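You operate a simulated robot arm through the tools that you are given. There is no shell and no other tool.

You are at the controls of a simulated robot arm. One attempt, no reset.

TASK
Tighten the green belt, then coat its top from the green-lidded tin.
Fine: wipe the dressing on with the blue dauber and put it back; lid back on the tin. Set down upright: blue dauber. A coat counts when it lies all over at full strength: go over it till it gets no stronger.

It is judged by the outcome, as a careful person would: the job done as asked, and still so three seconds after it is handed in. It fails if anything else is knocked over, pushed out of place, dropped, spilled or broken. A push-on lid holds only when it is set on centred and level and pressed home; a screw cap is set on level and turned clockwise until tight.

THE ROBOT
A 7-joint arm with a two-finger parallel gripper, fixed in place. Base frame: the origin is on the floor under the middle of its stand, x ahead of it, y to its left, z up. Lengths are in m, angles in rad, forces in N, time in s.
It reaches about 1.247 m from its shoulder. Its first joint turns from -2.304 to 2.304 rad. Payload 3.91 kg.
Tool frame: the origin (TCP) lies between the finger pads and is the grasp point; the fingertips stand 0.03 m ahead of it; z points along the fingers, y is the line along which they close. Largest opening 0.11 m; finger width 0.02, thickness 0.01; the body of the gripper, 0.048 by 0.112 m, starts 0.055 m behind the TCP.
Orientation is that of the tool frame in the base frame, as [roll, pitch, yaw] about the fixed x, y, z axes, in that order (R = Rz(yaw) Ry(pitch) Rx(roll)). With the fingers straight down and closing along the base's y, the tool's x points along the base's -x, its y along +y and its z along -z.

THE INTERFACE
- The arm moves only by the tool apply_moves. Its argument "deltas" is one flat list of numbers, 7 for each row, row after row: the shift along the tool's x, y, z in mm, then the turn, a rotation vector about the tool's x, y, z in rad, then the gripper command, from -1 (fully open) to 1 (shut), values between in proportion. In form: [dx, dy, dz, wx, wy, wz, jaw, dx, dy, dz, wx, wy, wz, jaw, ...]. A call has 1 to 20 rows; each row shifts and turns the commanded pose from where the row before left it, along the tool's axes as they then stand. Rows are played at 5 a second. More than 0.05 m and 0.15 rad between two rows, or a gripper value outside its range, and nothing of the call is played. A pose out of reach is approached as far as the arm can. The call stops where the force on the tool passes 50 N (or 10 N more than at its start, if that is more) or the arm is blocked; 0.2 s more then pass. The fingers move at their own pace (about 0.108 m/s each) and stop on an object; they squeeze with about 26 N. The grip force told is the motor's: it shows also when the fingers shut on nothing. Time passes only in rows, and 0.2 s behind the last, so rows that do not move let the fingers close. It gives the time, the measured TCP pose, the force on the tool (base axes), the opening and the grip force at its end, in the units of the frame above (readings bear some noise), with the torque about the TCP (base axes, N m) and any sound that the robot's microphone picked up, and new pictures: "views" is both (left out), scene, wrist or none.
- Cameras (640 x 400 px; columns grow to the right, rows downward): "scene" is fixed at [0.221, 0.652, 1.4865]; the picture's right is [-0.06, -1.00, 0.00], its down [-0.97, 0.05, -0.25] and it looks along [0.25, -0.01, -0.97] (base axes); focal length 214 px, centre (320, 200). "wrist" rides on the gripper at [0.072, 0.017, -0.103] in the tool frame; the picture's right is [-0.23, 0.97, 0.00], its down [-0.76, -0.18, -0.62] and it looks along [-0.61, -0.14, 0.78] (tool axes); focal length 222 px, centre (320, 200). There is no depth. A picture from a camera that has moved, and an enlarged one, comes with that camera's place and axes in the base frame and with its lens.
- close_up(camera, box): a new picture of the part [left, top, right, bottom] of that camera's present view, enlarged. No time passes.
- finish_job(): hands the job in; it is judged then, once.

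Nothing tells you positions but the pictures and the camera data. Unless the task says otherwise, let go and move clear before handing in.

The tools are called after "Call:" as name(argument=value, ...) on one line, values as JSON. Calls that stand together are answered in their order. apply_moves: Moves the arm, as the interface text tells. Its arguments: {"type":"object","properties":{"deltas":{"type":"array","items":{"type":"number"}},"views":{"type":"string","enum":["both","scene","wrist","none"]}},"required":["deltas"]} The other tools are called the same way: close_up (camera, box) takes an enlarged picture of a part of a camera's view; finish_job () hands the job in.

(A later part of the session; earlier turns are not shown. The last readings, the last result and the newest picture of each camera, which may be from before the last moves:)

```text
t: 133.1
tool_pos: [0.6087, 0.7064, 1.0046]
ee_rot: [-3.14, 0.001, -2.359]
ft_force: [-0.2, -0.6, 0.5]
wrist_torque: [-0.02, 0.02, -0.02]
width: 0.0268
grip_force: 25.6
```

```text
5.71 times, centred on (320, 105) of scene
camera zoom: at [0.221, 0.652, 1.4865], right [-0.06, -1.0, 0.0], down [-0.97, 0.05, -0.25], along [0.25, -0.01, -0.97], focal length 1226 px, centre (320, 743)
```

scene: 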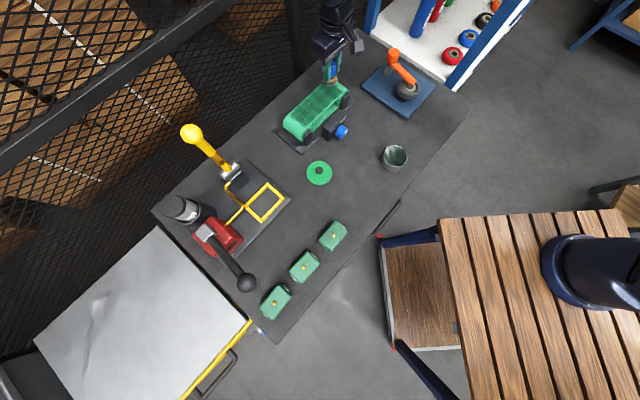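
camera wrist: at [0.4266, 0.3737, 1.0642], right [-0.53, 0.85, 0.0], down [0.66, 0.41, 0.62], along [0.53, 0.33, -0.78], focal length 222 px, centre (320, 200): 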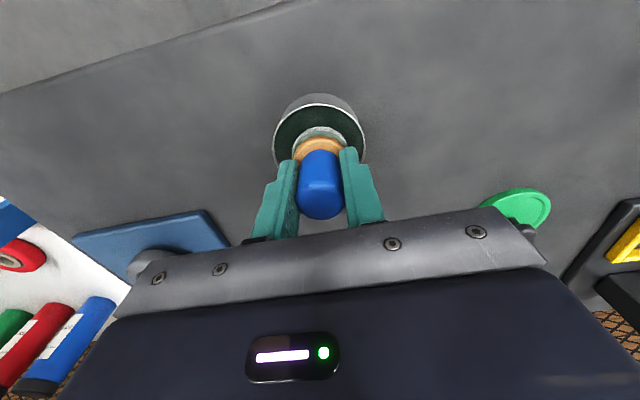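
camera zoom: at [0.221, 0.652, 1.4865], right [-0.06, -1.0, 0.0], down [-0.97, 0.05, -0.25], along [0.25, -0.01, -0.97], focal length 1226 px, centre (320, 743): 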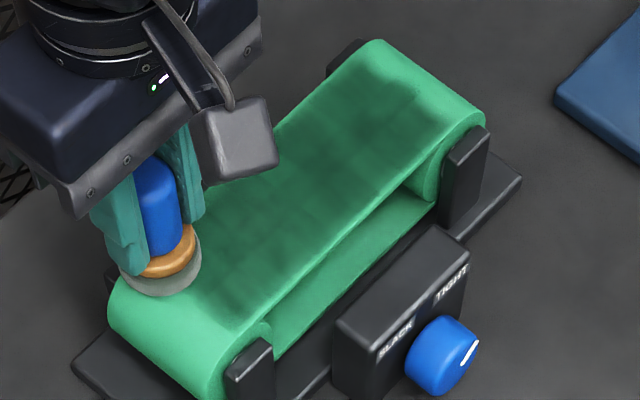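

Call:
apply_moves(deltas=[0, 0, -30, 0, 0, 0, 1, -6, -38, -30, 0, 0, 0, 1, -6, -38, 0, 0, 0, 0, 1, 0, 0, 0, 0, 0, 0, 1], views="wrist")

Call:
close_up(camera="wrist", box=[180, 0, 320, 140])

Call:
close_up(camera="wrist", box=[300, 0, 440, 140])

Call:
close_up(camera="scene", box=[275, 70, 355, 145])

```text
t: 134.1
tool_pos: [0.6714, 0.6613, 1.0637]
ee_rot: [-3.139, 0.002, -2.357]
ft_force: [0.7, -0.1, -1.1]
wrist_torque: [0.03, -0.02, -0.01]
width: 0.027
grip_force: 26.1
camera wrist: at [0.6092, 0.6208, 1.1677], right [-0.53, 0.85, 0.0], down [0.66, 0.41, 0.63], along [0.53, 0.33, -0.78], focal length 222 px, centre (320, 200)
```

wrist: 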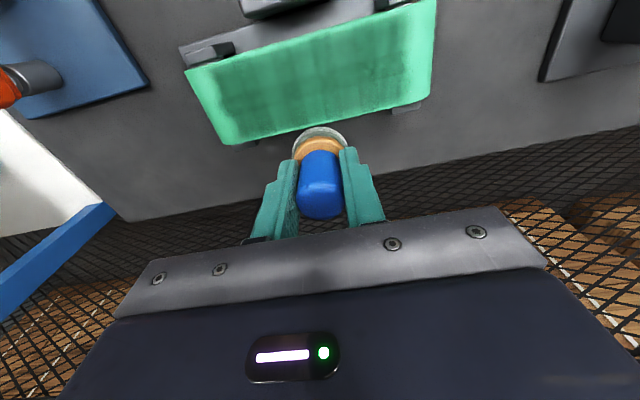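

```text
2.86 times, centred on (250, 70) of wrist
camera zoom: at [0.6092, 0.6208, 1.1677], right [-0.53, 0.85, 0.0], down [0.66, 0.41, 0.63], along [0.53, 0.33, -0.78], focal length 635 px, centre (520, 571)
```

zoom: 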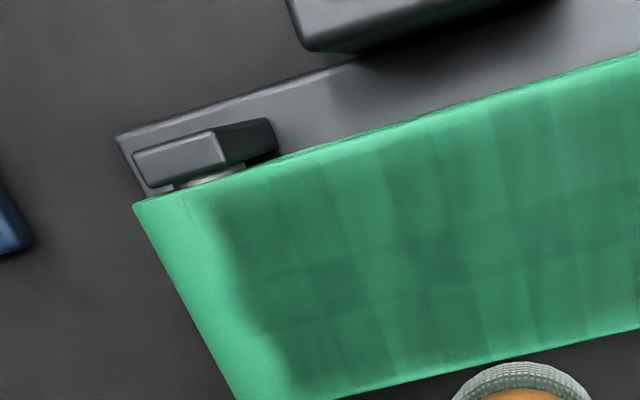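

```text
2.86 times, centred on (370, 70) of wrist
camera zoom: at [0.6092, 0.6208, 1.1677], right [-0.53, 0.85, 0.0], down [0.66, 0.41, 0.63], along [0.53, 0.33, -0.78], focal length 635 px, centre (177, 571)
```

zoom: 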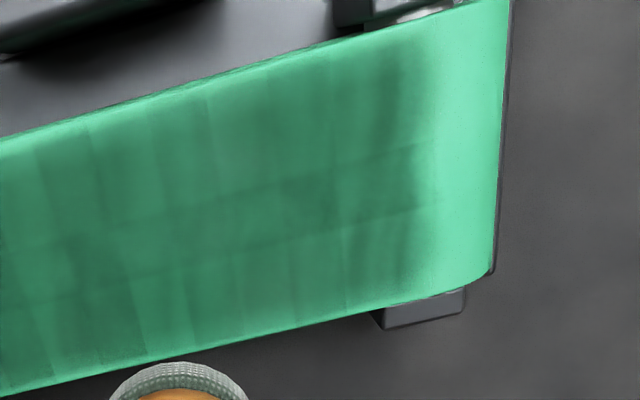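

```text
5.33 times, centred on (315, 108) of scene
camera zoom: at [0.221, 0.652, 1.4865], right [-0.06, -1.0, 0.0], down [-0.97, 0.05, -0.25], along [0.25, -0.01, -0.97], focal length 1144 px, centre (347, 693)
```

zoom: 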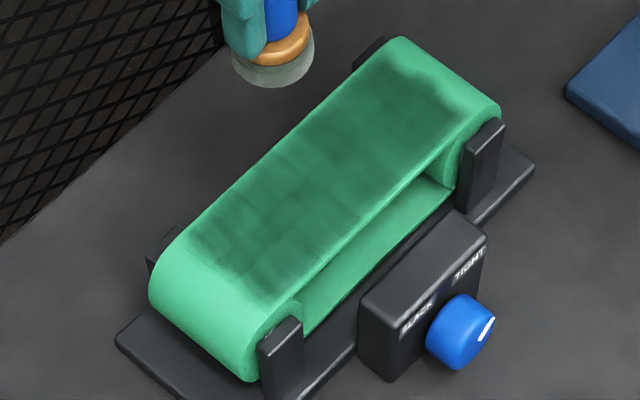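

The coat is getting stronger but still blotchy, with weak spots near the back edge where contact was lost. I'll re-dip and make more passes, adjusting height per lane.

Call:
apply_moves(deltas=[37.9, -5.7, 0, 0, 0, 0, 1, 37.9, -5.7, 0, 0, 0, 0, 1, 37.9, -5.7, 0, 0, 0, 0, 1, 37.9, -5.7, 0, 0, 0, 0, 1, 37.9, -5.7, 0, 0, 0, 0, 1, 37.9, -5.7, 0, 0, 0, 0, 1, 37.9, -5.7, 0, 0, 0, 0, 1, 38.1, -5.6, 0, 0, 0, 0, 1, 0, 0, 30, 0, 0, 0, 1, 0, 0, 30, 0, 0, 0, 1, 0, 0, 30, 0, 0, 0, 1, 0, 0, 13, 0, 0, 0, 1, 0, 0, 0, 0, 0, 0, 1], views="wrist")

Call:
apply_moves(deltas=[0, 0, 1.5, 0, 0, 0, 1], views="none")

Call:
apply_moves(deltas=[0, 0, 1.2, 0, 0, 0, 1], views="none")

```text
t: 136.9
tool_pos: [0.4883, 0.4141, 0.9607]
ee_rot: [-3.139, 0.001, -2.358]
ft_force: [-0.6, 0.1, -0.2]
wrist_torque: [0.01, -0.05, -0.03]
width: 0.0269
grip_force: 26.1
camera wrist: at [0.427, 0.3743, 1.064], right [-0.53, 0.85, 0.0], down [0.66, 0.41, 0.63], along [0.53, 0.33, -0.78], focal length 222 px, centre (320, 200)
```

wrist: 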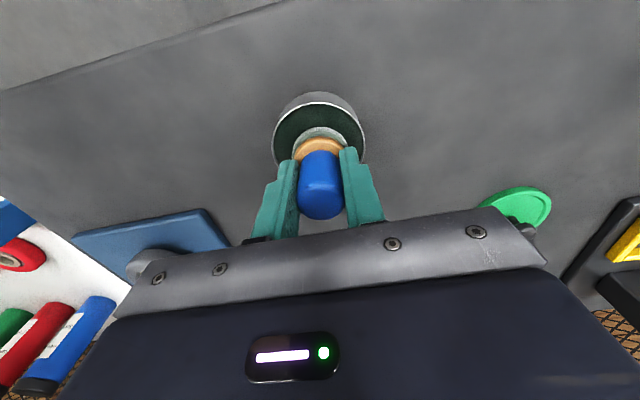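

```text
t: 137.3
tool_pos: [0.4895, 0.414, 0.96]
ee_rot: [-3.14, 0.002, -2.359]
ft_force: [-0.3, -0.5, -0.2]
wrist_torque: [0.02, 0.0, -0.02]
width: 0.0267
grip_force: 26.2
```

```text
t: 137.7
tool_pos: [0.4891, 0.4142, 0.9576]
ee_rot: [-3.14, 0.002, -2.359]
ft_force: [0.4, -0.1, 1.5]
wrist_torque: [0.0, 0.04, -0.02]
width: 0.0269
grip_force: 25.8
```

Call:
apply_moves(deltas=[0, 0, 0.8, 0, 0, 0, 1, 0, 0, 0, 0, 0, 0, 1, 0, 0, 0, 0, 0, 0, 1], views="none")

Call:
apply_moves(deltas=[0, 0, -20, 0, 0, 0, 1, 0, 0, -33, 0, 0, 0, 1, 0, 0, -33, 0, 0, 0, 1, -36.7, -4.3, 0, 0, 0, 0, 1, -36.7, -4.3, 0, 0, 0, 0, 1, -36.7, -4.3, 0, 0, 0, 0, 1, -36.7, -4.3, 0, 0, 0, 0, 1, -36.7, -4.3, 0, 0, 0, 0, 1, -36.7, -4.3, 0, 0, 0, 0, 1, -36.7, -4.3, 0, 0, 0, 0, 1, -36.5, -4.4, 0, 0, 0, 0, 1, 0, 0, 20, 0, 0, 0, 1, 0, 0, 16, 0, 0, 0, 1, 0, 0, 1.5, 0, 0, 0, 1, 0, 0, 0, 0, 0, 0, 1], views="wrist")

Call:
close_up(camera="wrist", box=[240, 20, 440, 180])

```text
t: 138.5
tool_pos: [0.4881, 0.4146, 0.957]
ee_rot: [3.141, 0.003, -2.36]
ft_force: [1.7, -1.1, 16.3]
wrist_torque: [-0.03, -0.04, -0.01]
width: 0.0268
grip_force: 25.8
```

```text
t: 141.7
tool_pos: [0.721, 0.5966, 1.0068]
ee_rot: [-3.139, 0.001, -2.36]
ft_force: [-0.5, 0.1, -1.3]
wrist_torque: [0.05, 0.01, -0.01]
width: 0.0267
grip_force: 26.3
camera wrist: at [0.6575, 0.5576, 1.1098], right [-0.53, 0.85, 0.0], down [0.66, 0.41, 0.63], along [0.53, 0.33, -0.78], focal length 222 px, centre (320, 200)
```

wrist: 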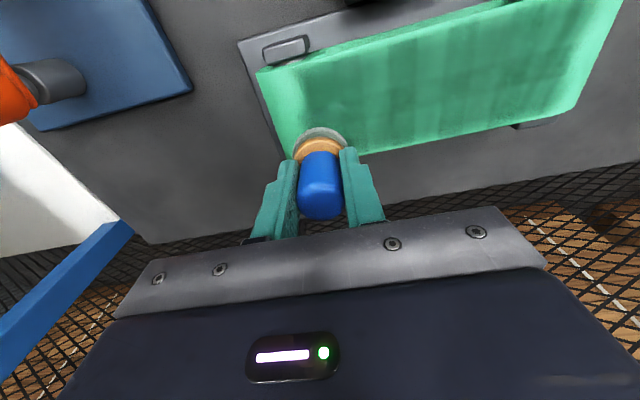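

```text
2.50 times, centred on (340, 100) of wrist
camera zoom: at [0.6575, 0.5576, 1.1098], right [-0.53, 0.85, 0.0], down [0.66, 0.41, 0.63], along [0.53, 0.33, -0.78], focal length 555 px, centre (270, 450)
```

zoom: 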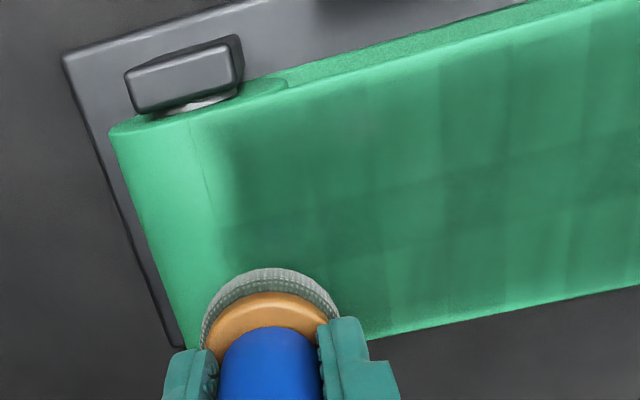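

Call:
apply_moves(deltas=[0, 0, 1.2, 0, 0, 0, 1], views="none")

Call:
apply_moves(deltas=[0, 0, 1.2, 0, 0, 0, 1], views="none")

Call:
apply_moves(deltas=[0, 0, 1.0, 0, 0, 0, 1], views="none")

```text
t: 142.1
tool_pos: [0.7199, 0.5961, 1.0068]
ee_rot: [-3.141, 0.002, -2.36]
ft_force: [-0.2, -0.4, -0.6]
wrist_torque: [0.04, 0.0, 0.02]
width: 0.0267
grip_force: 26.2
```

```text
t: 142.5
tool_pos: [0.7212, 0.5975, 1.0054]
ee_rot: [-3.14, 0.003, -2.358]
ft_force: [0.2, -0.4, 3.2]
wrist_torque: [0.01, 0.07, 0.04]
width: 0.0265
grip_force: 26.0
```

```text
t: 142.9
tool_pos: [0.7207, 0.5977, 1.0059]
ee_rot: [-3.141, 0.003, -2.358]
ft_force: [-1.3, -0.2, 13.0]
wrist_torque: [0.0, 0.22, 0.0]
width: 0.0267
grip_force: 26.3
```

Call:
apply_moves(deltas=[0, -2, 0, 0, 0, 0, 1, 0, -2, 0, 0, 0, 0, 1, 0, -2, 0, 0, 0, 0, 1, 0, -2, 0, 0, 0, 0, 1, 0, 2, 0, 0, 0, 0, 1, 0, 2, 0, 0, 0, 0, 1, 0, 2, 0, 0, 0, 0, 1, 0, 2, 0, 0, 0, 0, 1, 0, 8, 0, 0, 0, 0, 1, 0, 8, 0, 0, 0, 0, 1, 0, 8, 0, 0, 0, 0, 1, 0, 8, 0, 0, 0, 0, 1, 0, 8, 0, 0, 0, 0, 1, 0, 8, 0, 0, 0, 0, 1], views="none")

Call:
close_up(camera="wrist", box=[160, 20, 360, 180])

Call:
close_up(camera="scene", box=[315, 70, 355, 100])

```text
t: 145.9
tool_pos: [0.687, 0.6305, 1.0037]
ee_rot: [-3.139, 0.003, -2.36]
ft_force: [5.0, -6.2, 19.7]
wrist_torque: [-0.32, -0.3, 0.03]
width: 0.0271
grip_force: 25.4
```

```text
2.50 times, centred on (260, 100) of wrist
camera zoom: at [0.6248, 0.5906, 1.1075], right [-0.53, 0.85, 0.0], down [0.66, 0.41, 0.63], along [0.53, 0.33, -0.78], focal length 555 px, centre (470, 450)
```

zoom: 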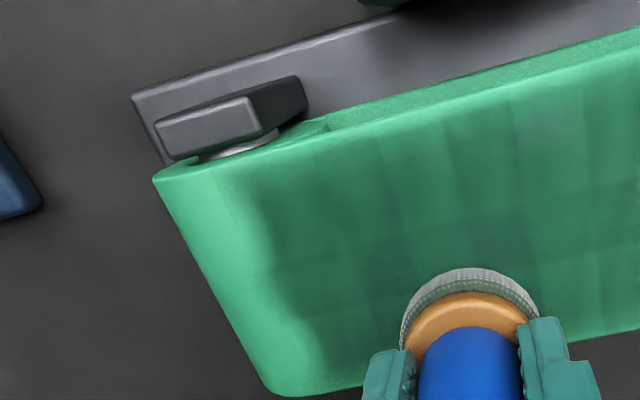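

```text
13.33 times, centred on (335, 85) of scene
camera zoom: at [0.221, 0.652, 1.4865], right [-0.06, -1.0, 0.0], down [-0.97, 0.05, -0.25], along [0.25, -0.01, -0.97], focal length 2860 px, centre (120, 1733)
```

zoom: 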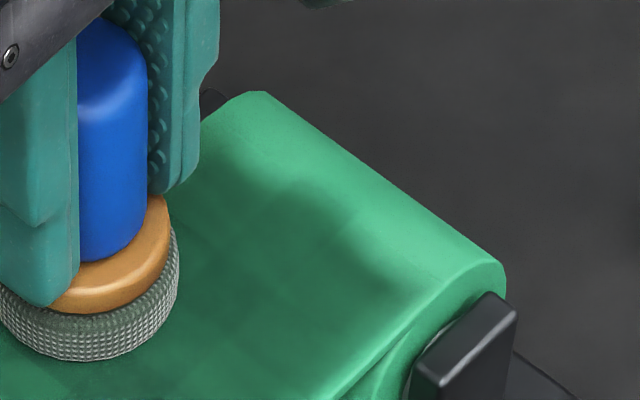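

The dwell near the end did extend the coat closer to the seam, so the ends just need slower work. I'll finish this back lane with a slow end, then treat the other end areas the same way.

Call:
apply_moves(deltas=[0, 4, -0.4, 0, 0, 0, 1, 0, 8, 0, 0, 0, 0, 1, 0, 8, 0, 0, 0, 0, 1, 0, 8, 0, 0, 0, 0, 1, 0, 8, 0, 0, 0, 0, 1, 0, 8, 0, 0, 0, 0, 1, 0, 8, 0, 0, 0, 0, 1], views="none")

Call:
apply_moves(deltas=[0, 8, 0, 0, 0, 0, 1, 0, 8, 0, 0, 0, 0, 1, 0, 8, 0, 0, 0, 0, 1, 0, 8, 0, 0, 0, 0, 1, 0, 8, 0, 0, 0, 0, 1, 0, 8, 0, 0, 0, 0, 1, 0, 8, 0, 0, 0, 0, 1], views="none")

```text
t: 147.5
tool_pos: [0.6505, 0.6675, 1.004]
ee_rot: [-3.141, 0.004, -2.359]
ft_force: [5.5, -7.7, 24.0]
wrist_torque: [-0.45, -0.32, 0.02]
width: 0.0269
grip_force: 25.9
```

```text
t: 149.1
tool_pos: [0.6118, 0.7074, 1.0031]
ee_rot: [-3.14, 0.004, -2.361]
ft_force: [7.9, -7.3, 27.7]
wrist_torque: [-0.33, -0.54, 0.01]
width: 0.0267
grip_force: 25.6
```

Call:
apply_moves(deltas=[0, 2, -0.6, 0, 0, 0, 1, 0, 2, 0, 0, 0, 0, 1, 0, 2, 0, 0, 0, 0, 1, 0, 2, 0, 0, 0, 0, 1, 2, -2, 0, 0, 0, 0, 1, 2, -2, 0, 0, 0, 0, 1, 2, -3, 0, 0, 0, 0, 1, 2, -3, 0, 0, 0, 0, 1, 2, 3, 0, 0, 0, 0, 1, 2, 3, 0, 0, 0, 0, 1, 2, 3, 0, 0, 0, 0, 1, 2, 2, 0, 0, 0, 0, 1, 2, -3, 0, 0, 0, 0, 1, 2, -3, 0, 0, 0, 0, 1, 2, -3, 0, 0, 0, 0, 1, 2, 3, 0, 0, 0, 0, 1, 2, 3, 0, 0, 0, 0, 1, 2, 3, 0, 0, 0, 0, 1], views="none")

Call:
close_up(camera="wrist", box=[200, 20, 400, 180])

```text
t: 152.9
tool_pos: [0.5852, 0.6928, 1.0037]
ee_rot: [-3.14, 0.003, -2.36]
ft_force: [12.3, -3.6, 23.2]
wrist_torque: [-0.32, -0.59, 0.03]
width: 0.0269
grip_force: 26.2
```

```text
2.50 times, centred on (300, 100) of wrist
camera zoom: at [0.5224, 0.6531, 1.1074], right [-0.52, 0.85, 0.0], down [0.66, 0.41, 0.63], along [0.53, 0.33, -0.78], focal length 555 px, centre (370, 450)
```

zoom: 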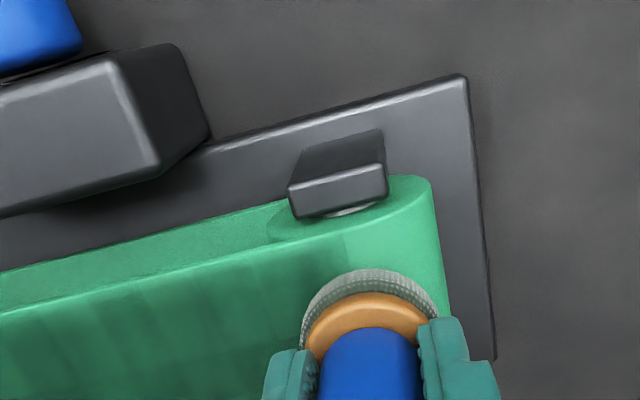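

Call:
apply_moves(deltas=[2, -3, -0.5, 0, 0, 0, 1, 2, -3, 0, 0, 0, 0, 1, 2, -3, 0, 0, 0, 0, 1, 2, 3, 0, 0, 0, 0, 1, 2, 3, 0, 0, 0, 0, 1, 2, 2, 0, 0, 0, 0, 1, 2, -3, 0, 0, 0, 0, 1, 2, -3, 0, 0, 0, 0, 1, 2, -3, 0, 0, 0, 0, 1, 2, 3, 0, 0, 0, 0, 1, 0, 3, 0, 0, 0, 0, 1, 0, 2, 0, 0, 0, 0, 1, 0, -4, 0, 0, 0, 0, 1, -4, -4, 0, 0, 0, 0, 1, -4, -4, 0, 0, 0, 0, 1, -4, -4, 0, 0, 0, 0, 1], views="none")

Call:
close_up(camera="wrist", box=[200, 20, 400, 180])

Call:
close_up(camera="scene", box=[275, 70, 355, 145])

```text
t: 156.3
tool_pos: [0.5914, 0.6755, 1.0043]
ee_rot: [-3.141, 0.004, -2.36]
ft_force: [0.3, -0.4, -0.4]
wrist_torque: [-0.01, 0.01, -0.02]
width: 0.0269
grip_force: 25.9
```

```text
2.50 times, centred on (300, 100) of wrist
camera zoom: at [0.529, 0.6361, 1.1081], right [-0.53, 0.85, 0.0], down [0.66, 0.41, 0.63], along [0.53, 0.33, -0.78], focal length 555 px, centre (370, 450)
```

zoom: 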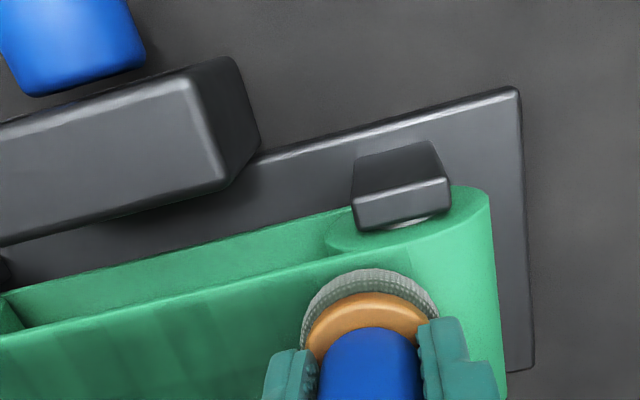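

```text
5.33 times, centred on (315, 108) of scene
camera zoom: at [0.221, 0.652, 1.4865], right [-0.06, -1.0, 0.0], down [-0.97, 0.05, -0.25], along [0.25, -0.01, -0.97], focal length 1144 px, centre (347, 693)
```

zoom: 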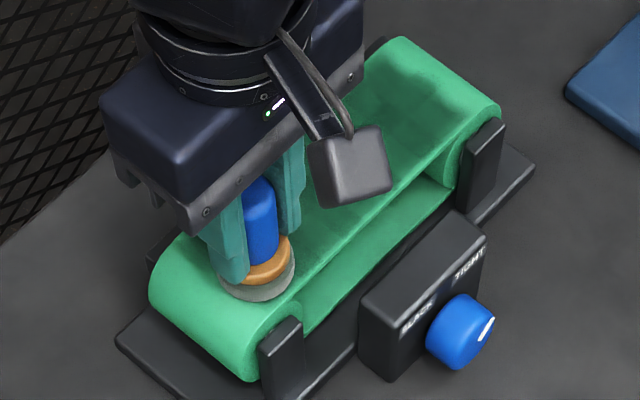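

Call:
apply_moves(deltas=[0, 0, -30, 0, 0, 0, 1, -25, -20, -25, 0, 0, 0, 1, -25, -20, 0, 0, 0, 0, 1, 0, -20, 0, 0, 0, 0, 1, 0, 0, 0, 0, 0, 0, 1], views="wrist")

Call:
close_up(camera="wrist", box=[180, 0, 320, 140])

Call:
close_up(camera="wrist", box=[300, 0, 440, 140])

Call:
close_up(camera="scene", box=[280, 75, 355, 145])

```text
t: 157.5
tool_pos: [0.6696, 0.6683, 1.0594]
ee_rot: [-3.14, 0.003, -2.36]
ft_force: [-0.9, -0.8, -0.6]
wrist_torque: [0.04, 0.02, -0.03]
width: 0.0268
grip_force: 25.8
camera wrist: at [0.6077, 0.6293, 1.1619], right [-0.53, 0.85, 0.0], down [0.66, 0.41, 0.63], along [0.53, 0.33, -0.78], focal length 222 px, centre (320, 200)
```

wrist: 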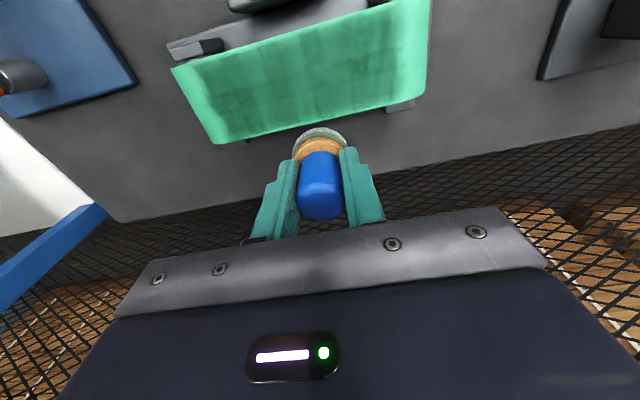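

```text
2.86 times, centred on (250, 70) of wrist
camera zoom: at [0.6077, 0.6293, 1.1619], right [-0.53, 0.85, 0.0], down [0.66, 0.41, 0.63], along [0.53, 0.33, -0.78], focal length 635 px, centre (520, 571)
```

zoom: 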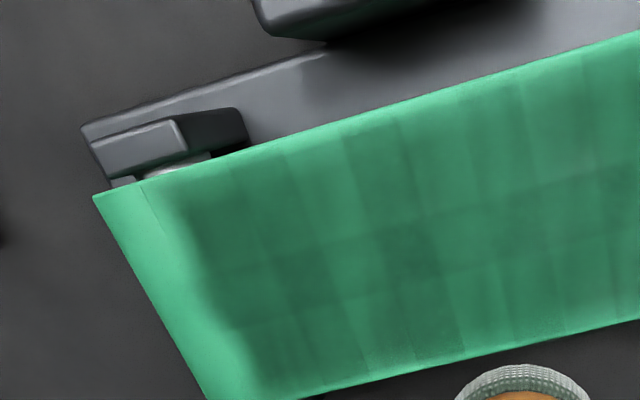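

```text
2.86 times, centred on (370, 70) of wrist
camera zoom: at [0.6077, 0.6293, 1.1619], right [-0.53, 0.85, 0.0], down [0.66, 0.41, 0.63], along [0.53, 0.33, -0.78], focal length 635 px, centre (177, 571)
```

zoom: 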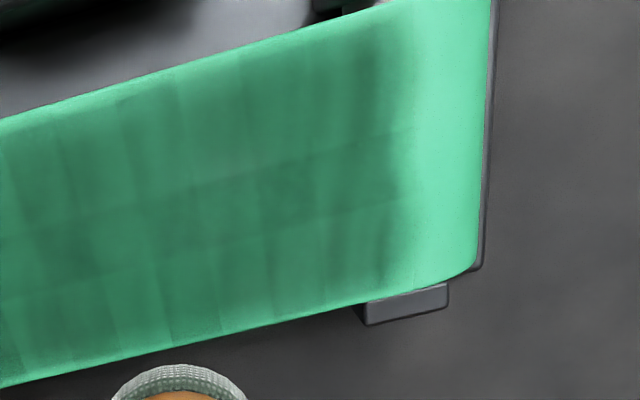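

```text
5.71 times, centred on (318, 110) of scene
camera zoom: at [0.221, 0.652, 1.4865], right [-0.06, -1.0, 0.0], down [-0.97, 0.05, -0.25], along [0.25, -0.01, -0.97], focal length 1226 px, centre (334, 714)
```

zoom: 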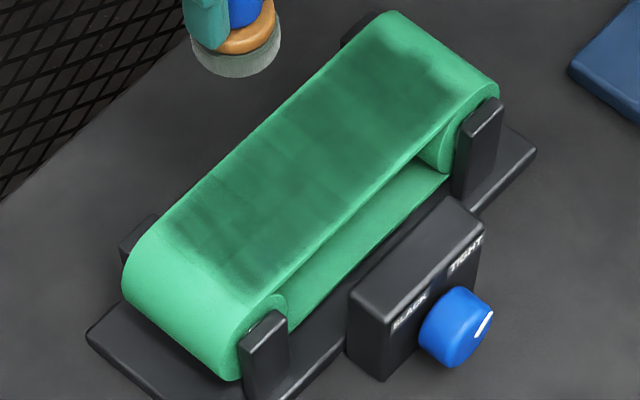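

Call:
close_up(camera="scene", box=[285, 75, 350, 135])

Call:
close_up(camera="scene", box=[290, 105, 320, 130])

Call:
close_up(camera="scene", box=[310, 75, 350, 105])

```text
6.67 times, centred on (318, 105) of scene
camera zoom: at [0.221, 0.652, 1.4865], right [-0.06, -1.0, 0.0], down [-0.97, 0.05, -0.25], along [0.25, -0.01, -0.97], focal length 1430 px, centre (337, 833)
```

zoom: 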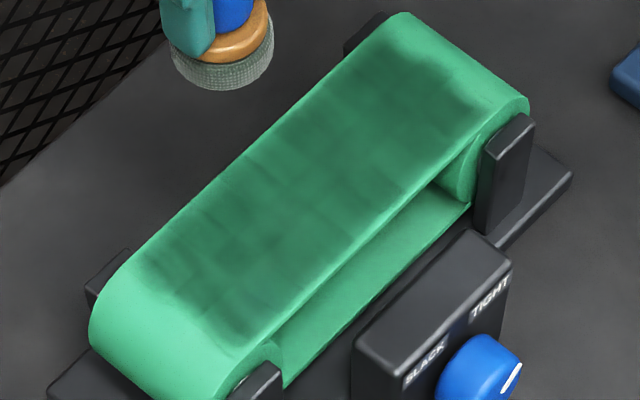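

```text
16.00 times, centred on (305, 118) of scene
camera zoom: at [0.221, 0.652, 1.4865], right [-0.06, -1.0, 0.0], down [-0.97, 0.05, -0.25], along [0.25, -0.01, -0.97], focal length 3432 px, centre (560, 1520)
```

zoom: 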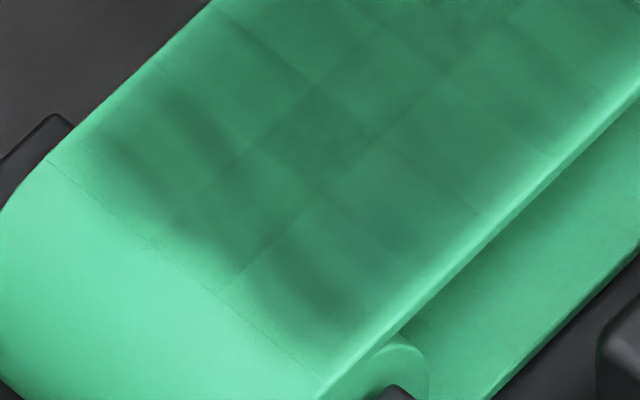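

```text
13.33 times, centred on (330, 90) of scene
camera zoom: at [0.221, 0.652, 1.4865], right [-0.06, -1.0, 0.0], down [-0.97, 0.05, -0.25], along [0.25, -0.01, -0.97], focal length 2860 px, centre (187, 1667)
```

zoom: 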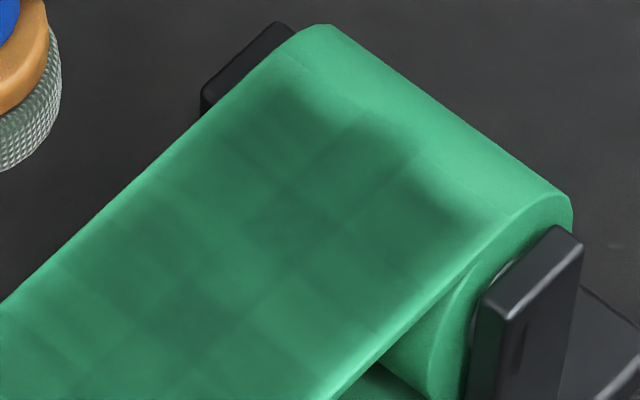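

Zoomed in, I can see the coat is tracked in tiles, roughly 3 across the width and 6 along the length, with soft-looking edges. That explains the apparent margins, so I'll run lanes over the tile centres (X = −22, 0, +22) with fresh dips until it stops getting darker.

Call:
apply_moves(deltas=[38.4, -6.5, 0, 0, 0, 0, 1, 38.4, -6.5, 0, 0, 0, 0, 1, 38.4, -6.5, 0, 0, 0, 0, 1, 38.4, -6.5, 0, 0, 0, 0, 1, 38.4, -6.5, 0, 0, 0, 0, 1, 38.4, -6.5, 0, 0, 0, 0, 1, 38.4, -6.5, 0, 0, 0, 0, 1, 38.6, -6.5, 0, 0, 0, 0, 1, 0, 0, 30, 0, 0, 0, 1, 0, 0, 30, 0, 0, 0, 1, 0, 0, 30, 0, 0, 0, 1, 0, 0, 9, 0, 0, 0, 1, 0, 0, 1.2, 0, 0, 0, 1, 0, 0, 0, 0, 0, 0, 1], views="none")

Call:
apply_moves(deltas=[0, 0, 1.2, 0, 0, 0, 1], views="none")

Call:
apply_moves(deltas=[0, 0, 1.0, 0, 0, 0, 1], views="none")

```text
t: 160.5
tool_pos: [0.4867, 0.4161, 0.9587]
ee_rot: [-3.139, 0.001, -2.362]
ft_force: [-0.3, 0.2, -0.5]
wrist_torque: [-0.01, 0.03, -0.05]
width: 0.0267
grip_force: 26.4
```

```text
t: 160.9
tool_pos: [0.4879, 0.4147, 0.9594]
ee_rot: [-3.14, 0.001, -2.359]
ft_force: [-0.2, 0.3, 0.1]
wrist_torque: [0.03, -0.04, 0.03]
width: 0.0267
grip_force: 25.7
```

```text
t: 161.3
tool_pos: [0.4873, 0.414, 0.9577]
ee_rot: [-3.141, 0.004, -2.36]
ft_force: [-3.2, -1.1, 8.3]
wrist_torque: [-0.06, 0.2, 0.0]
width: 0.0267
grip_force: 26.1
```

Call:
apply_moves(deltas=[0, 0, 0.5, 0, 0, 0, 1, 0, 0, 0, 0, 0, 0, 1, 0, 0, 0, 0, 0, 0, 1, 0, 0, -20, 0, 0, 0, 1, 0, 0, -33, 0, 0, 0, 1, 0, 0, -33, 0, 0, 0, 1, -36.4, -3.8, 0, 0, 0, 0, 1, -36.4, -3.8, 0, 0, 0, 0, 1, -36.4, -3.8, 0, 0, 0, 0, 1, -36.4, -3.8, 0, 0, 0, 0, 1, -36.4, -3.8, 0, 0, 0, 0, 1, -36.4, -3.8, 0, 0, 0, 0, 1, -36.4, -3.8, 0, 0, 0, 0, 1, -36.6, -3.8, 0, 0, 0, 0, 1, 0, 0, 20, 0, 0, 0, 1, 0, 0, 19, 0, 0, 0, 1, 0, 0, 0, 0, 0, 0, 1], views="none")

Call:
apply_moves(deltas=[0, 0, 1, 0, 0, 0, 1], views="none")

Call:
apply_moves(deltas=[0, 0, 0.7, 0, 0, 0, 1], views="none")

```text
t: 164.9
tool_pos: [0.7187, 0.5993, 1.0036]
ee_rot: [-3.139, 0.005, -2.36]
ft_force: [2.3, -1.9, 22.6]
wrist_torque: [-0.16, 0.12, 0.01]
width: 0.0269
grip_force: 26.2
```

```text
t: 165.3
tool_pos: [0.7173, 0.5984, 1.0056]
ee_rot: [-3.139, 0.006, -2.36]
ft_force: [7.4, 1.6, 35.1]
wrist_torque: [0.04, -0.1, 0.0]
width: 0.0269
grip_force: 26.3
```

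```text
t: 165.7
tool_pos: [0.7167, 0.5984, 1.0045]
ee_rot: [-3.141, 0.006, -2.359]
ft_force: [12.8, 4.8, 47.0]
wrist_torque: [0.12, -0.37, 0.01]
width: 0.0273
grip_force: 25.8
```

Too much pressure there; easing back before wiping.

Call:
apply_moves(deltas=[0, 0, -2.6, 0, 0, 0, 1, 0, 0, 0, 0, 0, 0, 1], views="wrist")

Call:
close_up(camera="wrist", box=[220, 60, 420, 220])

```text
t: 166.3
tool_pos: [0.715, 0.5986, 1.0048]
ee_rot: [-3.14, 0.001, -2.359]
ft_force: [13.0, 5.1, 32.1]
wrist_torque: [0.27, -0.46, -0.04]
width: 0.027
grip_force: 25.6
camera wrist: at [0.6533, 0.558, 1.1074], right [-0.53, 0.85, 0.0], down [0.66, 0.41, 0.63], along [0.53, 0.33, -0.78], focal length 222 px, centre (320, 200)
```

wrist: 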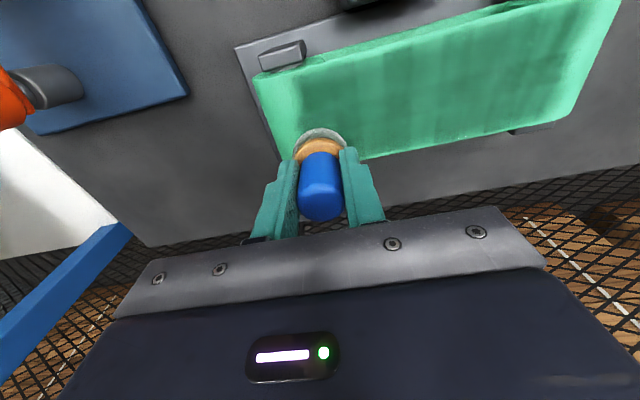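

```text
2.50 times, centred on (320, 140) of wrist
camera zoom: at [0.6533, 0.558, 1.1074], right [-0.53, 0.85, 0.0], down [0.66, 0.41, 0.63], along [0.53, 0.33, -0.78], focal length 555 px, centre (320, 350)
```

zoom: 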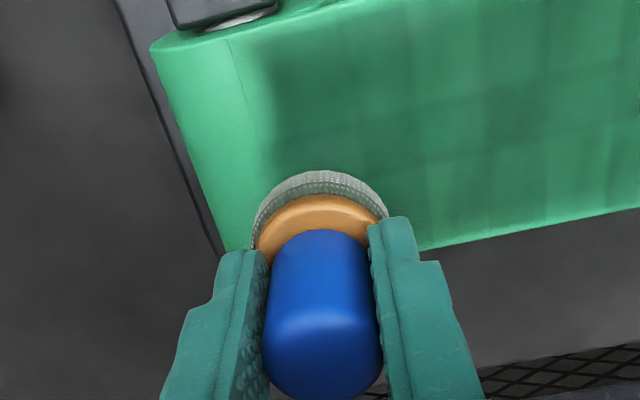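

Call:
apply_moves(deltas=[0, 0, 0, 0, 0, 0, 1, 0, 0, 0, 0, 0, 0, 1], views="none")

```text
t: 166.9
tool_pos: [0.717, 0.5968, 1.0053]
ee_rot: [-3.139, 0.001, -2.361]
ft_force: [6.6, -0.5, 28.1]
wrist_torque: [0.03, -0.1, -0.03]
width: 0.0269
grip_force: 25.9
```

Call:
apply_moves(deltas=[0, 0, -1.3, 0, 0, 0, 1, 0, 0, 0, 0, 0, 0, 1], views="none")

```text
t: 167.5
tool_pos: [0.717, 0.5982, 1.0051]
ee_rot: [-3.14, -0.001, -2.359]
ft_force: [-1.1, -4.2, 9.6]
wrist_torque: [-0.18, 0.12, -0.02]
width: 0.0269
grip_force: 26.2
```

Call:
apply_moves(deltas=[0, 7.3, -0.07, 0, 0, 0, 1, 0, 7.3, -0.07, 0, 0, 0, 1, 0, 7.3, -0.07, 0, 0, 0, 1, 0, 7.3, -0.07, 0, 0, 0, 1, 0, 7.3, -0.07, 0, 0, 0, 1, 0, 7.3, -0.07, 0, 0, 0, 1, 0, 7.3, -0.07, 0, 0, 0, 1, 0, 7.3, -0.07, 0, 0, 0, 1, 0, 7.3, -0.07, 0, 0, 0, 1, 0, 7.3, -0.07, 0, 0, 0, 1], views="none")

```text
t: 169.7
tool_pos: [0.6646, 0.6498, 1.0076]
ee_rot: [-3.139, 0.002, -2.358]
ft_force: [0.9, 0.6, -2.0]
wrist_torque: [-0.01, 0.02, 0.01]
width: 0.0269
grip_force: 25.4
```

Call:
apply_moves(deltas=[0, 0, 0.8, 0, 0, 0, 1], views="none")

```text
t: 170.1
tool_pos: [0.6654, 0.6509, 1.0054]
ee_rot: [-3.14, 0.001, -2.36]
ft_force: [-0.3, -0.3, -0.5]
wrist_torque: [-0.03, 0.03, -0.02]
width: 0.0268
grip_force: 25.5
```

Call:
apply_moves(deltas=[0, 0, 0.7, 0, 0, 0, 1], views="none")

```text
t: 170.5
tool_pos: [0.6663, 0.6512, 1.0066]
ee_rot: [-3.14, 0.002, -2.359]
ft_force: [0.3, -0.4, -0.4]
wrist_torque: [0.01, 0.02, 0.01]
width: 0.0268
grip_force: 25.8
```

Call:
apply_moves(deltas=[0, 0, 0.7, 0, 0, 0, 1], views="none")

```text
t: 170.9
tool_pos: [0.6651, 0.6505, 1.0052]
ee_rot: [-3.139, 0.002, -2.361]
ft_force: [0.2, 0.1, 0.0]
wrist_torque: [0.0, -0.01, -0.02]
width: 0.0269
grip_force: 25.8
```

Call:
apply_moves(deltas=[0, 0, 0.7, 0, 0, 0, 1], views="none")

```text
t: 171.3
tool_pos: [0.6654, 0.6494, 1.0047]
ee_rot: [-3.139, 0.003, -2.36]
ft_force: [0.0, -0.7, 3.9]
wrist_torque: [0.02, 0.07, -0.02]
width: 0.027
grip_force: 26.1
```

Call:
close_up(camera="wrist", box=[240, 90, 400, 230])

Call:
close_up(camera="scene", box=[285, 70, 345, 120])

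```text
2.86 times, centred on (320, 160) of wrist
camera zoom: at [0.6024, 0.6106, 1.1078], right [-0.53, 0.85, 0.0], down [0.66, 0.41, 0.63], along [0.53, 0.33, -0.78], focal length 635 px, centre (320, 314)
```

zoom: 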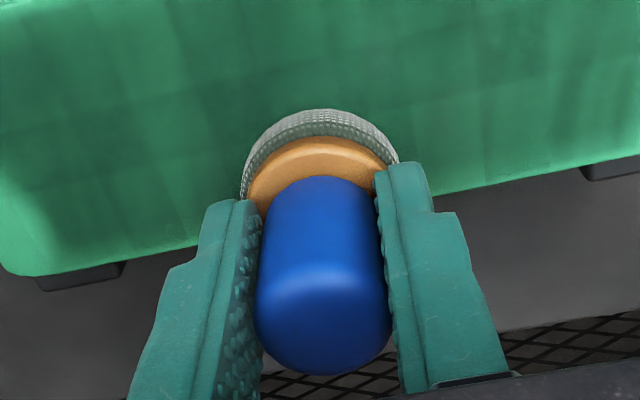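

```text
8.00 times, centred on (315, 95) of scene
camera zoom: at [0.221, 0.652, 1.4865], right [-0.06, -1.0, 0.0], down [-0.97, 0.05, -0.25], along [0.25, -0.01, -0.97], focal length 1716 px, centre (360, 1040)
```

zoom: 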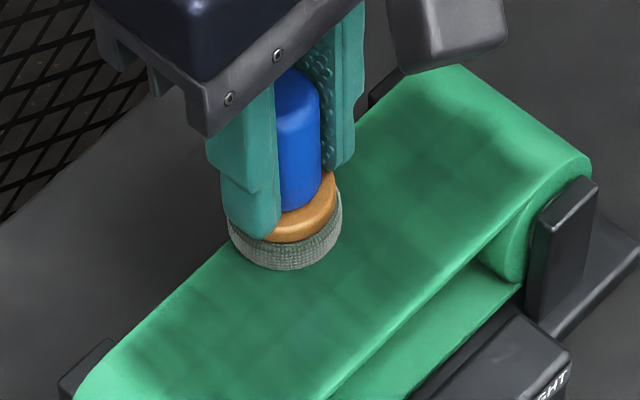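

Call:
apply_moves(deltas=[0, -7, 0.4, 0, 0, 0, 1, 0, -7, 0, 0, 0, 0, 1, 0, -7, 0, 0, 0, 0, 1, 0, -7, 0, 0, 0, 0, 1], views="none")

```text
t: 172.3
tool_pos: [0.6847, 0.6292, 1.0061]
ee_rot: [-3.14, 0.005, -2.359]
ft_force: [-4.8, 4.0, 13.1]
wrist_torque: [0.21, 0.24, -0.06]
width: 0.0268
grip_force: 25.8
```

Call:
apply_moves(deltas=[0, -7, 0, 0, 0, 0, 1, 0, -7, 0, 0, 0, 0, 1, 0, -7, 0, 0, 0, 0, 1, 0, -7, 0, 0, 0, 0, 1, 0, -7, 0, 0, 0, 0, 1], views="none")

```text
t: 173.5
tool_pos: [0.7095, 0.6056, 1.0054]
ee_rot: [-3.139, 0.002, -2.359]
ft_force: [-5.0, 6.3, 22.5]
wrist_torque: [0.31, 0.41, -0.01]
width: 0.0269
grip_force: 25.8
```

Call:
apply_moves(deltas=[0, -4, -0.5, 0, 0, 0, 1, 0, -4, 0, 0, 0, 0, 1, 0, 6, 0, 0, 0, 0, 1, 0, 6, 0, 0, 0, 0, 1, 0, 6, 0, 0, 0, 0, 1, 0, 6, 0, 0, 0, 0, 1, 0, 6, 0, 0, 0, 0, 1, 0, 6, 0.1, 0, 0, 0, 1], views="none")

```text
t: 175.3
tool_pos: [0.6903, 0.625, 1.0052]
ee_rot: [-3.139, 0.003, -2.359]
ft_force: [5.0, -5.0, 14.6]
wrist_torque: [-0.19, -0.15, 0.01]
width: 0.0271
grip_force: 25.8
```

Call:
apply_moves(deltas=[0, 6, 0, 0, 0, 0, 1, 0, 6, 0, 0, 0, 0, 1, 0, 6, 0, 0, 0, 0, 1, 0, 6, 0, 0, 0, 0, 1, 0, 6, 0, 0, 0, 0, 1, 0, 6, 0, 0, 0, 0, 1, 0, 6, 0, 0, 0, 0, 1, 0, 6, 0, 0, 0, 0, 1], views="none")

```text
t: 177.1
tool_pos: [0.6556, 0.6609, 1.0048]
ee_rot: [-3.14, 0.002, -2.36]
ft_force: [2.2, -1.7, 7.5]
wrist_torque: [-0.08, -0.08, 0.03]
width: 0.0268
grip_force: 25.4
```

Call:
apply_moves(deltas=[0, 6, 0.2, 0, 0, 0, 1, 0, 6, 0, 0, 0, 0, 1, 0, 6, 0, 0, 0, 0, 1, 0, 6, 0, 0, 0, 0, 1, 0, 6, 0, 0, 0, 0, 1, 0, 6, 0, 0, 0, 0, 1, 0, 6, 0, 0, 0, 0, 1, 0, 6, 0, 0, 0, 0, 1, 0, 4, 0, 0, 0, 0, 1], views="wrist")

Call:
close_up(camera="scene", box=[285, 75, 350, 135])

Call:
close_up(camera="wrist", box=[80, 20, 400, 220])

```text
t: 179.1
tool_pos: [0.6193, 0.6961, 1.0052]
ee_rot: [-3.14, 0.002, -2.36]
ft_force: [1.6, -2.6, 7.4]
wrist_torque: [-0.07, -0.03, 0.01]
width: 0.0272
grip_force: 26.1
camera wrist: at [0.5563, 0.6571, 1.1077], right [-0.53, 0.85, 0.0], down [0.66, 0.41, 0.63], along [0.53, 0.33, -0.78], focal length 222 px, centre (320, 200)
```

wrist: 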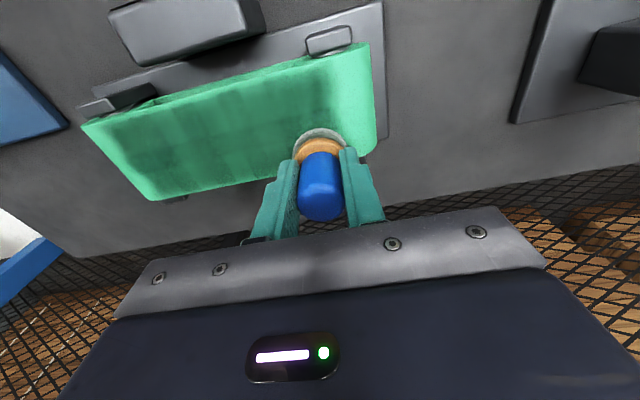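

```text
6.67 times, centred on (318, 105) of scene
camera zoom: at [0.221, 0.652, 1.4865], right [-0.06, -1.0, 0.0], down [-0.97, 0.05, -0.25], along [0.25, -0.01, -0.97], focal length 1430 px, centre (337, 833)
```

zoom: 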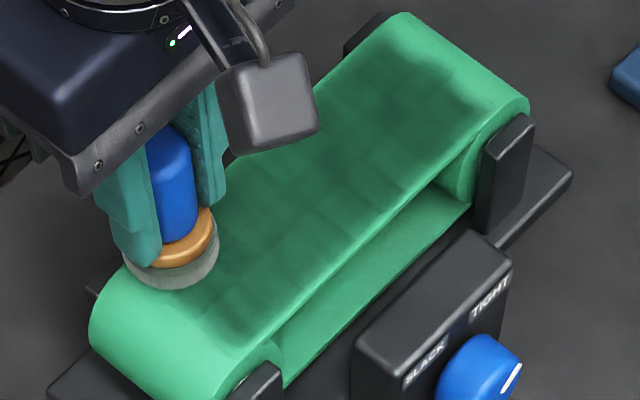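

```text
2.00 times, centred on (240, 120) of wrist
camera zoom: at [0.5563, 0.6571, 1.1077], right [-0.53, 0.85, 0.0], down [0.66, 0.41, 0.63], along [0.53, 0.33, -0.78], focal length 444 px, centre (480, 360)
```

zoom: 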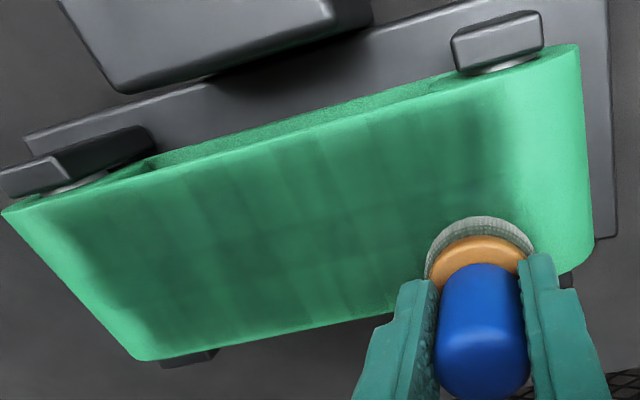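

Call:
apply_moves(deltas=[8, 2, 0, 0, 0, 0, 1, 8, 0, 0, 0, 0, 0, 1, 6, 0, 0, 0, 0, 0, 1, 0, -8, 0, 0, 0, 0, 1, 0, -8, 0, 0, 0, 0, 1, 0, -8, 0, 0, 0, 0, 1, 0, -8, 0, 0, 0, 0, 1], views="none")

```text
t: 180.7
tool_pos: [0.6243, 0.6596, 1.0048]
ee_rot: [-3.141, 0.002, -2.36]
ft_force: [-4.8, 3.3, 15.6]
wrist_torque: [0.28, 0.28, -0.01]
width: 0.027
grip_force: 25.8
```

Call:
apply_moves(deltas=[0, -8, 0, 0, 0, 0, 1, 0, -8, 0, 0, 0, 0, 1, 0, -8, 0, 0, 0, 0, 1, 0, -8, 0, 0, 0, 0, 1, 0, -8, 0, 0, 0, 0, 1, 0, -8, 0, 0, 0, 0, 1, 0, -8, 0, 0, 0, 0, 1], views="none")

```text
t: 182.3
tool_pos: [0.663, 0.62, 1.0052]
ee_rot: [-3.14, 0.004, -2.361]
ft_force: [-3.6, 3.7, 14.0]
wrist_torque: [0.21, 0.24, -0.01]
width: 0.027
grip_force: 26.0
```

Call:
apply_moves(deltas=[0, -8, 0, 0, 0, 0, 1, 0, -8, 0, 0, 0, 0, 1, 0, -8, 0, 0, 0, 0, 1, 0, -8, 0, 0, 0, 0, 1, 0, -8, 0, 0, 0, 0, 1, 0, -8, 0, 0, 0, 0, 1, 0, -6, 0, 0, 0, 0, 1], views="none")

```text
t: 183.9
tool_pos: [0.7014, 0.5822, 1.0054]
ee_rot: [-3.14, 0.004, -2.36]
ft_force: [-7.1, 7.9, 22.5]
wrist_torque: [0.35, 0.49, -0.04]
width: 0.0271
grip_force: 26.2
```

Call:
apply_moves(deltas=[8, 0, -0.6, 0, 0, 0, 1, 8, 0, 0, 0, 0, 0, 1, 6, 0, 0, 0, 0, 0, 1, 0, 8, 0, 0, 0, 0, 1, 0, 8, 0, 0, 0, 0, 1, 0, 8, 0, 0, 0, 0, 1, 0, 8, 0, 0, 0, 0, 1], views="none")

```text
t: 185.5
tool_pos: [0.6631, 0.5891, 1.0043]
ee_rot: [-3.141, 0.001, -2.36]
ft_force: [2.0, -2.2, 9.5]
wrist_torque: [-0.06, -0.07, 0.01]
width: 0.0269
grip_force: 26.8
```

Call:
apply_moves(deltas=[0, 8, 0, 0, 0, 0, 1, 0, 8, 0, 0, 0, 0, 1, 0, 8, 0, 0, 0, 0, 1, 0, 8, 0, 0, 0, 0, 1, 0, 8, 0, 0, 0, 0, 1, 0, 8, 0, 0, 0, 0, 1, 0, 8, 0, 0, 0, 0, 1], views="none")

```text
t: 187.1
tool_pos: [0.6249, 0.63, 1.0046]
ee_rot: [-3.14, 0.004, -2.359]
ft_force: [0.9, -1.2, 4.3]
wrist_torque: [-0.07, 0.0, 0.0]
width: 0.0266
grip_force: 25.8
```

Call:
apply_moves(deltas=[0, 8, 0.4, 0, 0, 0, 1, 0, 8, 0, 0, 0, 0, 1, 0, 8, 0, 0, 0, 0, 1, 0, 8, 0, 0, 0, 0, 1, 0, 8, 0, 0, 0, 0, 1, 0, 8, 0, 0, 0, 0, 1, 0, 7, 0, 0, 0, 0, 1], views="wrist")

Call:
close_up(camera="scene", box=[285, 75, 350, 135])

```text
t: 188.7
tool_pos: [0.5871, 0.6683, 1.0046]
ee_rot: [-3.141, 0.003, -2.359]
ft_force: [2.5, -2.2, 9.6]
wrist_torque: [-0.09, -0.09, 0.02]
width: 0.0268
grip_force: 25.1
camera wrist: at [0.5229, 0.6284, 1.1077], right [-0.53, 0.85, 0.0], down [0.66, 0.41, 0.63], along [0.53, 0.33, -0.78], focal length 222 px, centre (320, 200)
```

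wrist: 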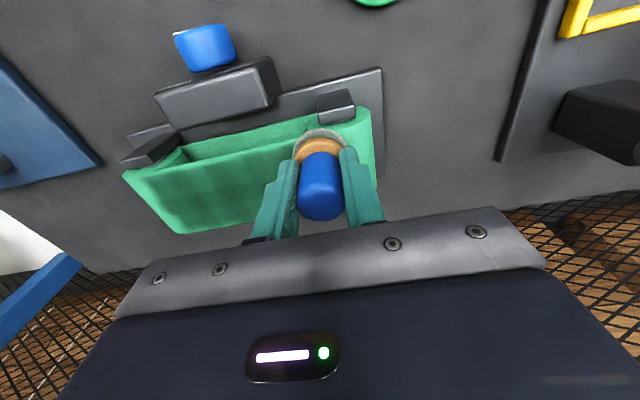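

```text
6.67 times, centred on (318, 105) of scene
camera zoom: at [0.221, 0.652, 1.4865], right [-0.06, -1.0, 0.0], down [-0.97, 0.05, -0.25], along [0.25, -0.01, -0.97], focal length 1430 px, centre (337, 833)
```

zoom: 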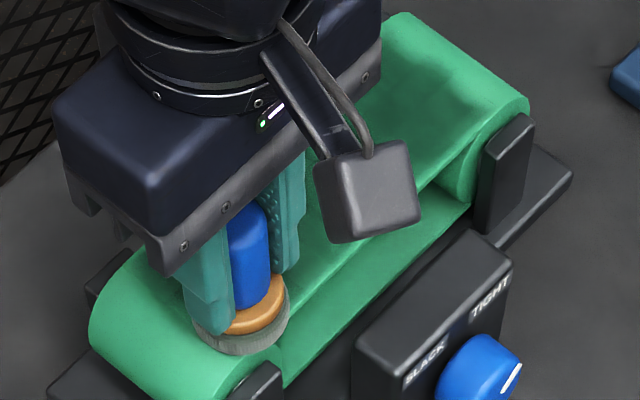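

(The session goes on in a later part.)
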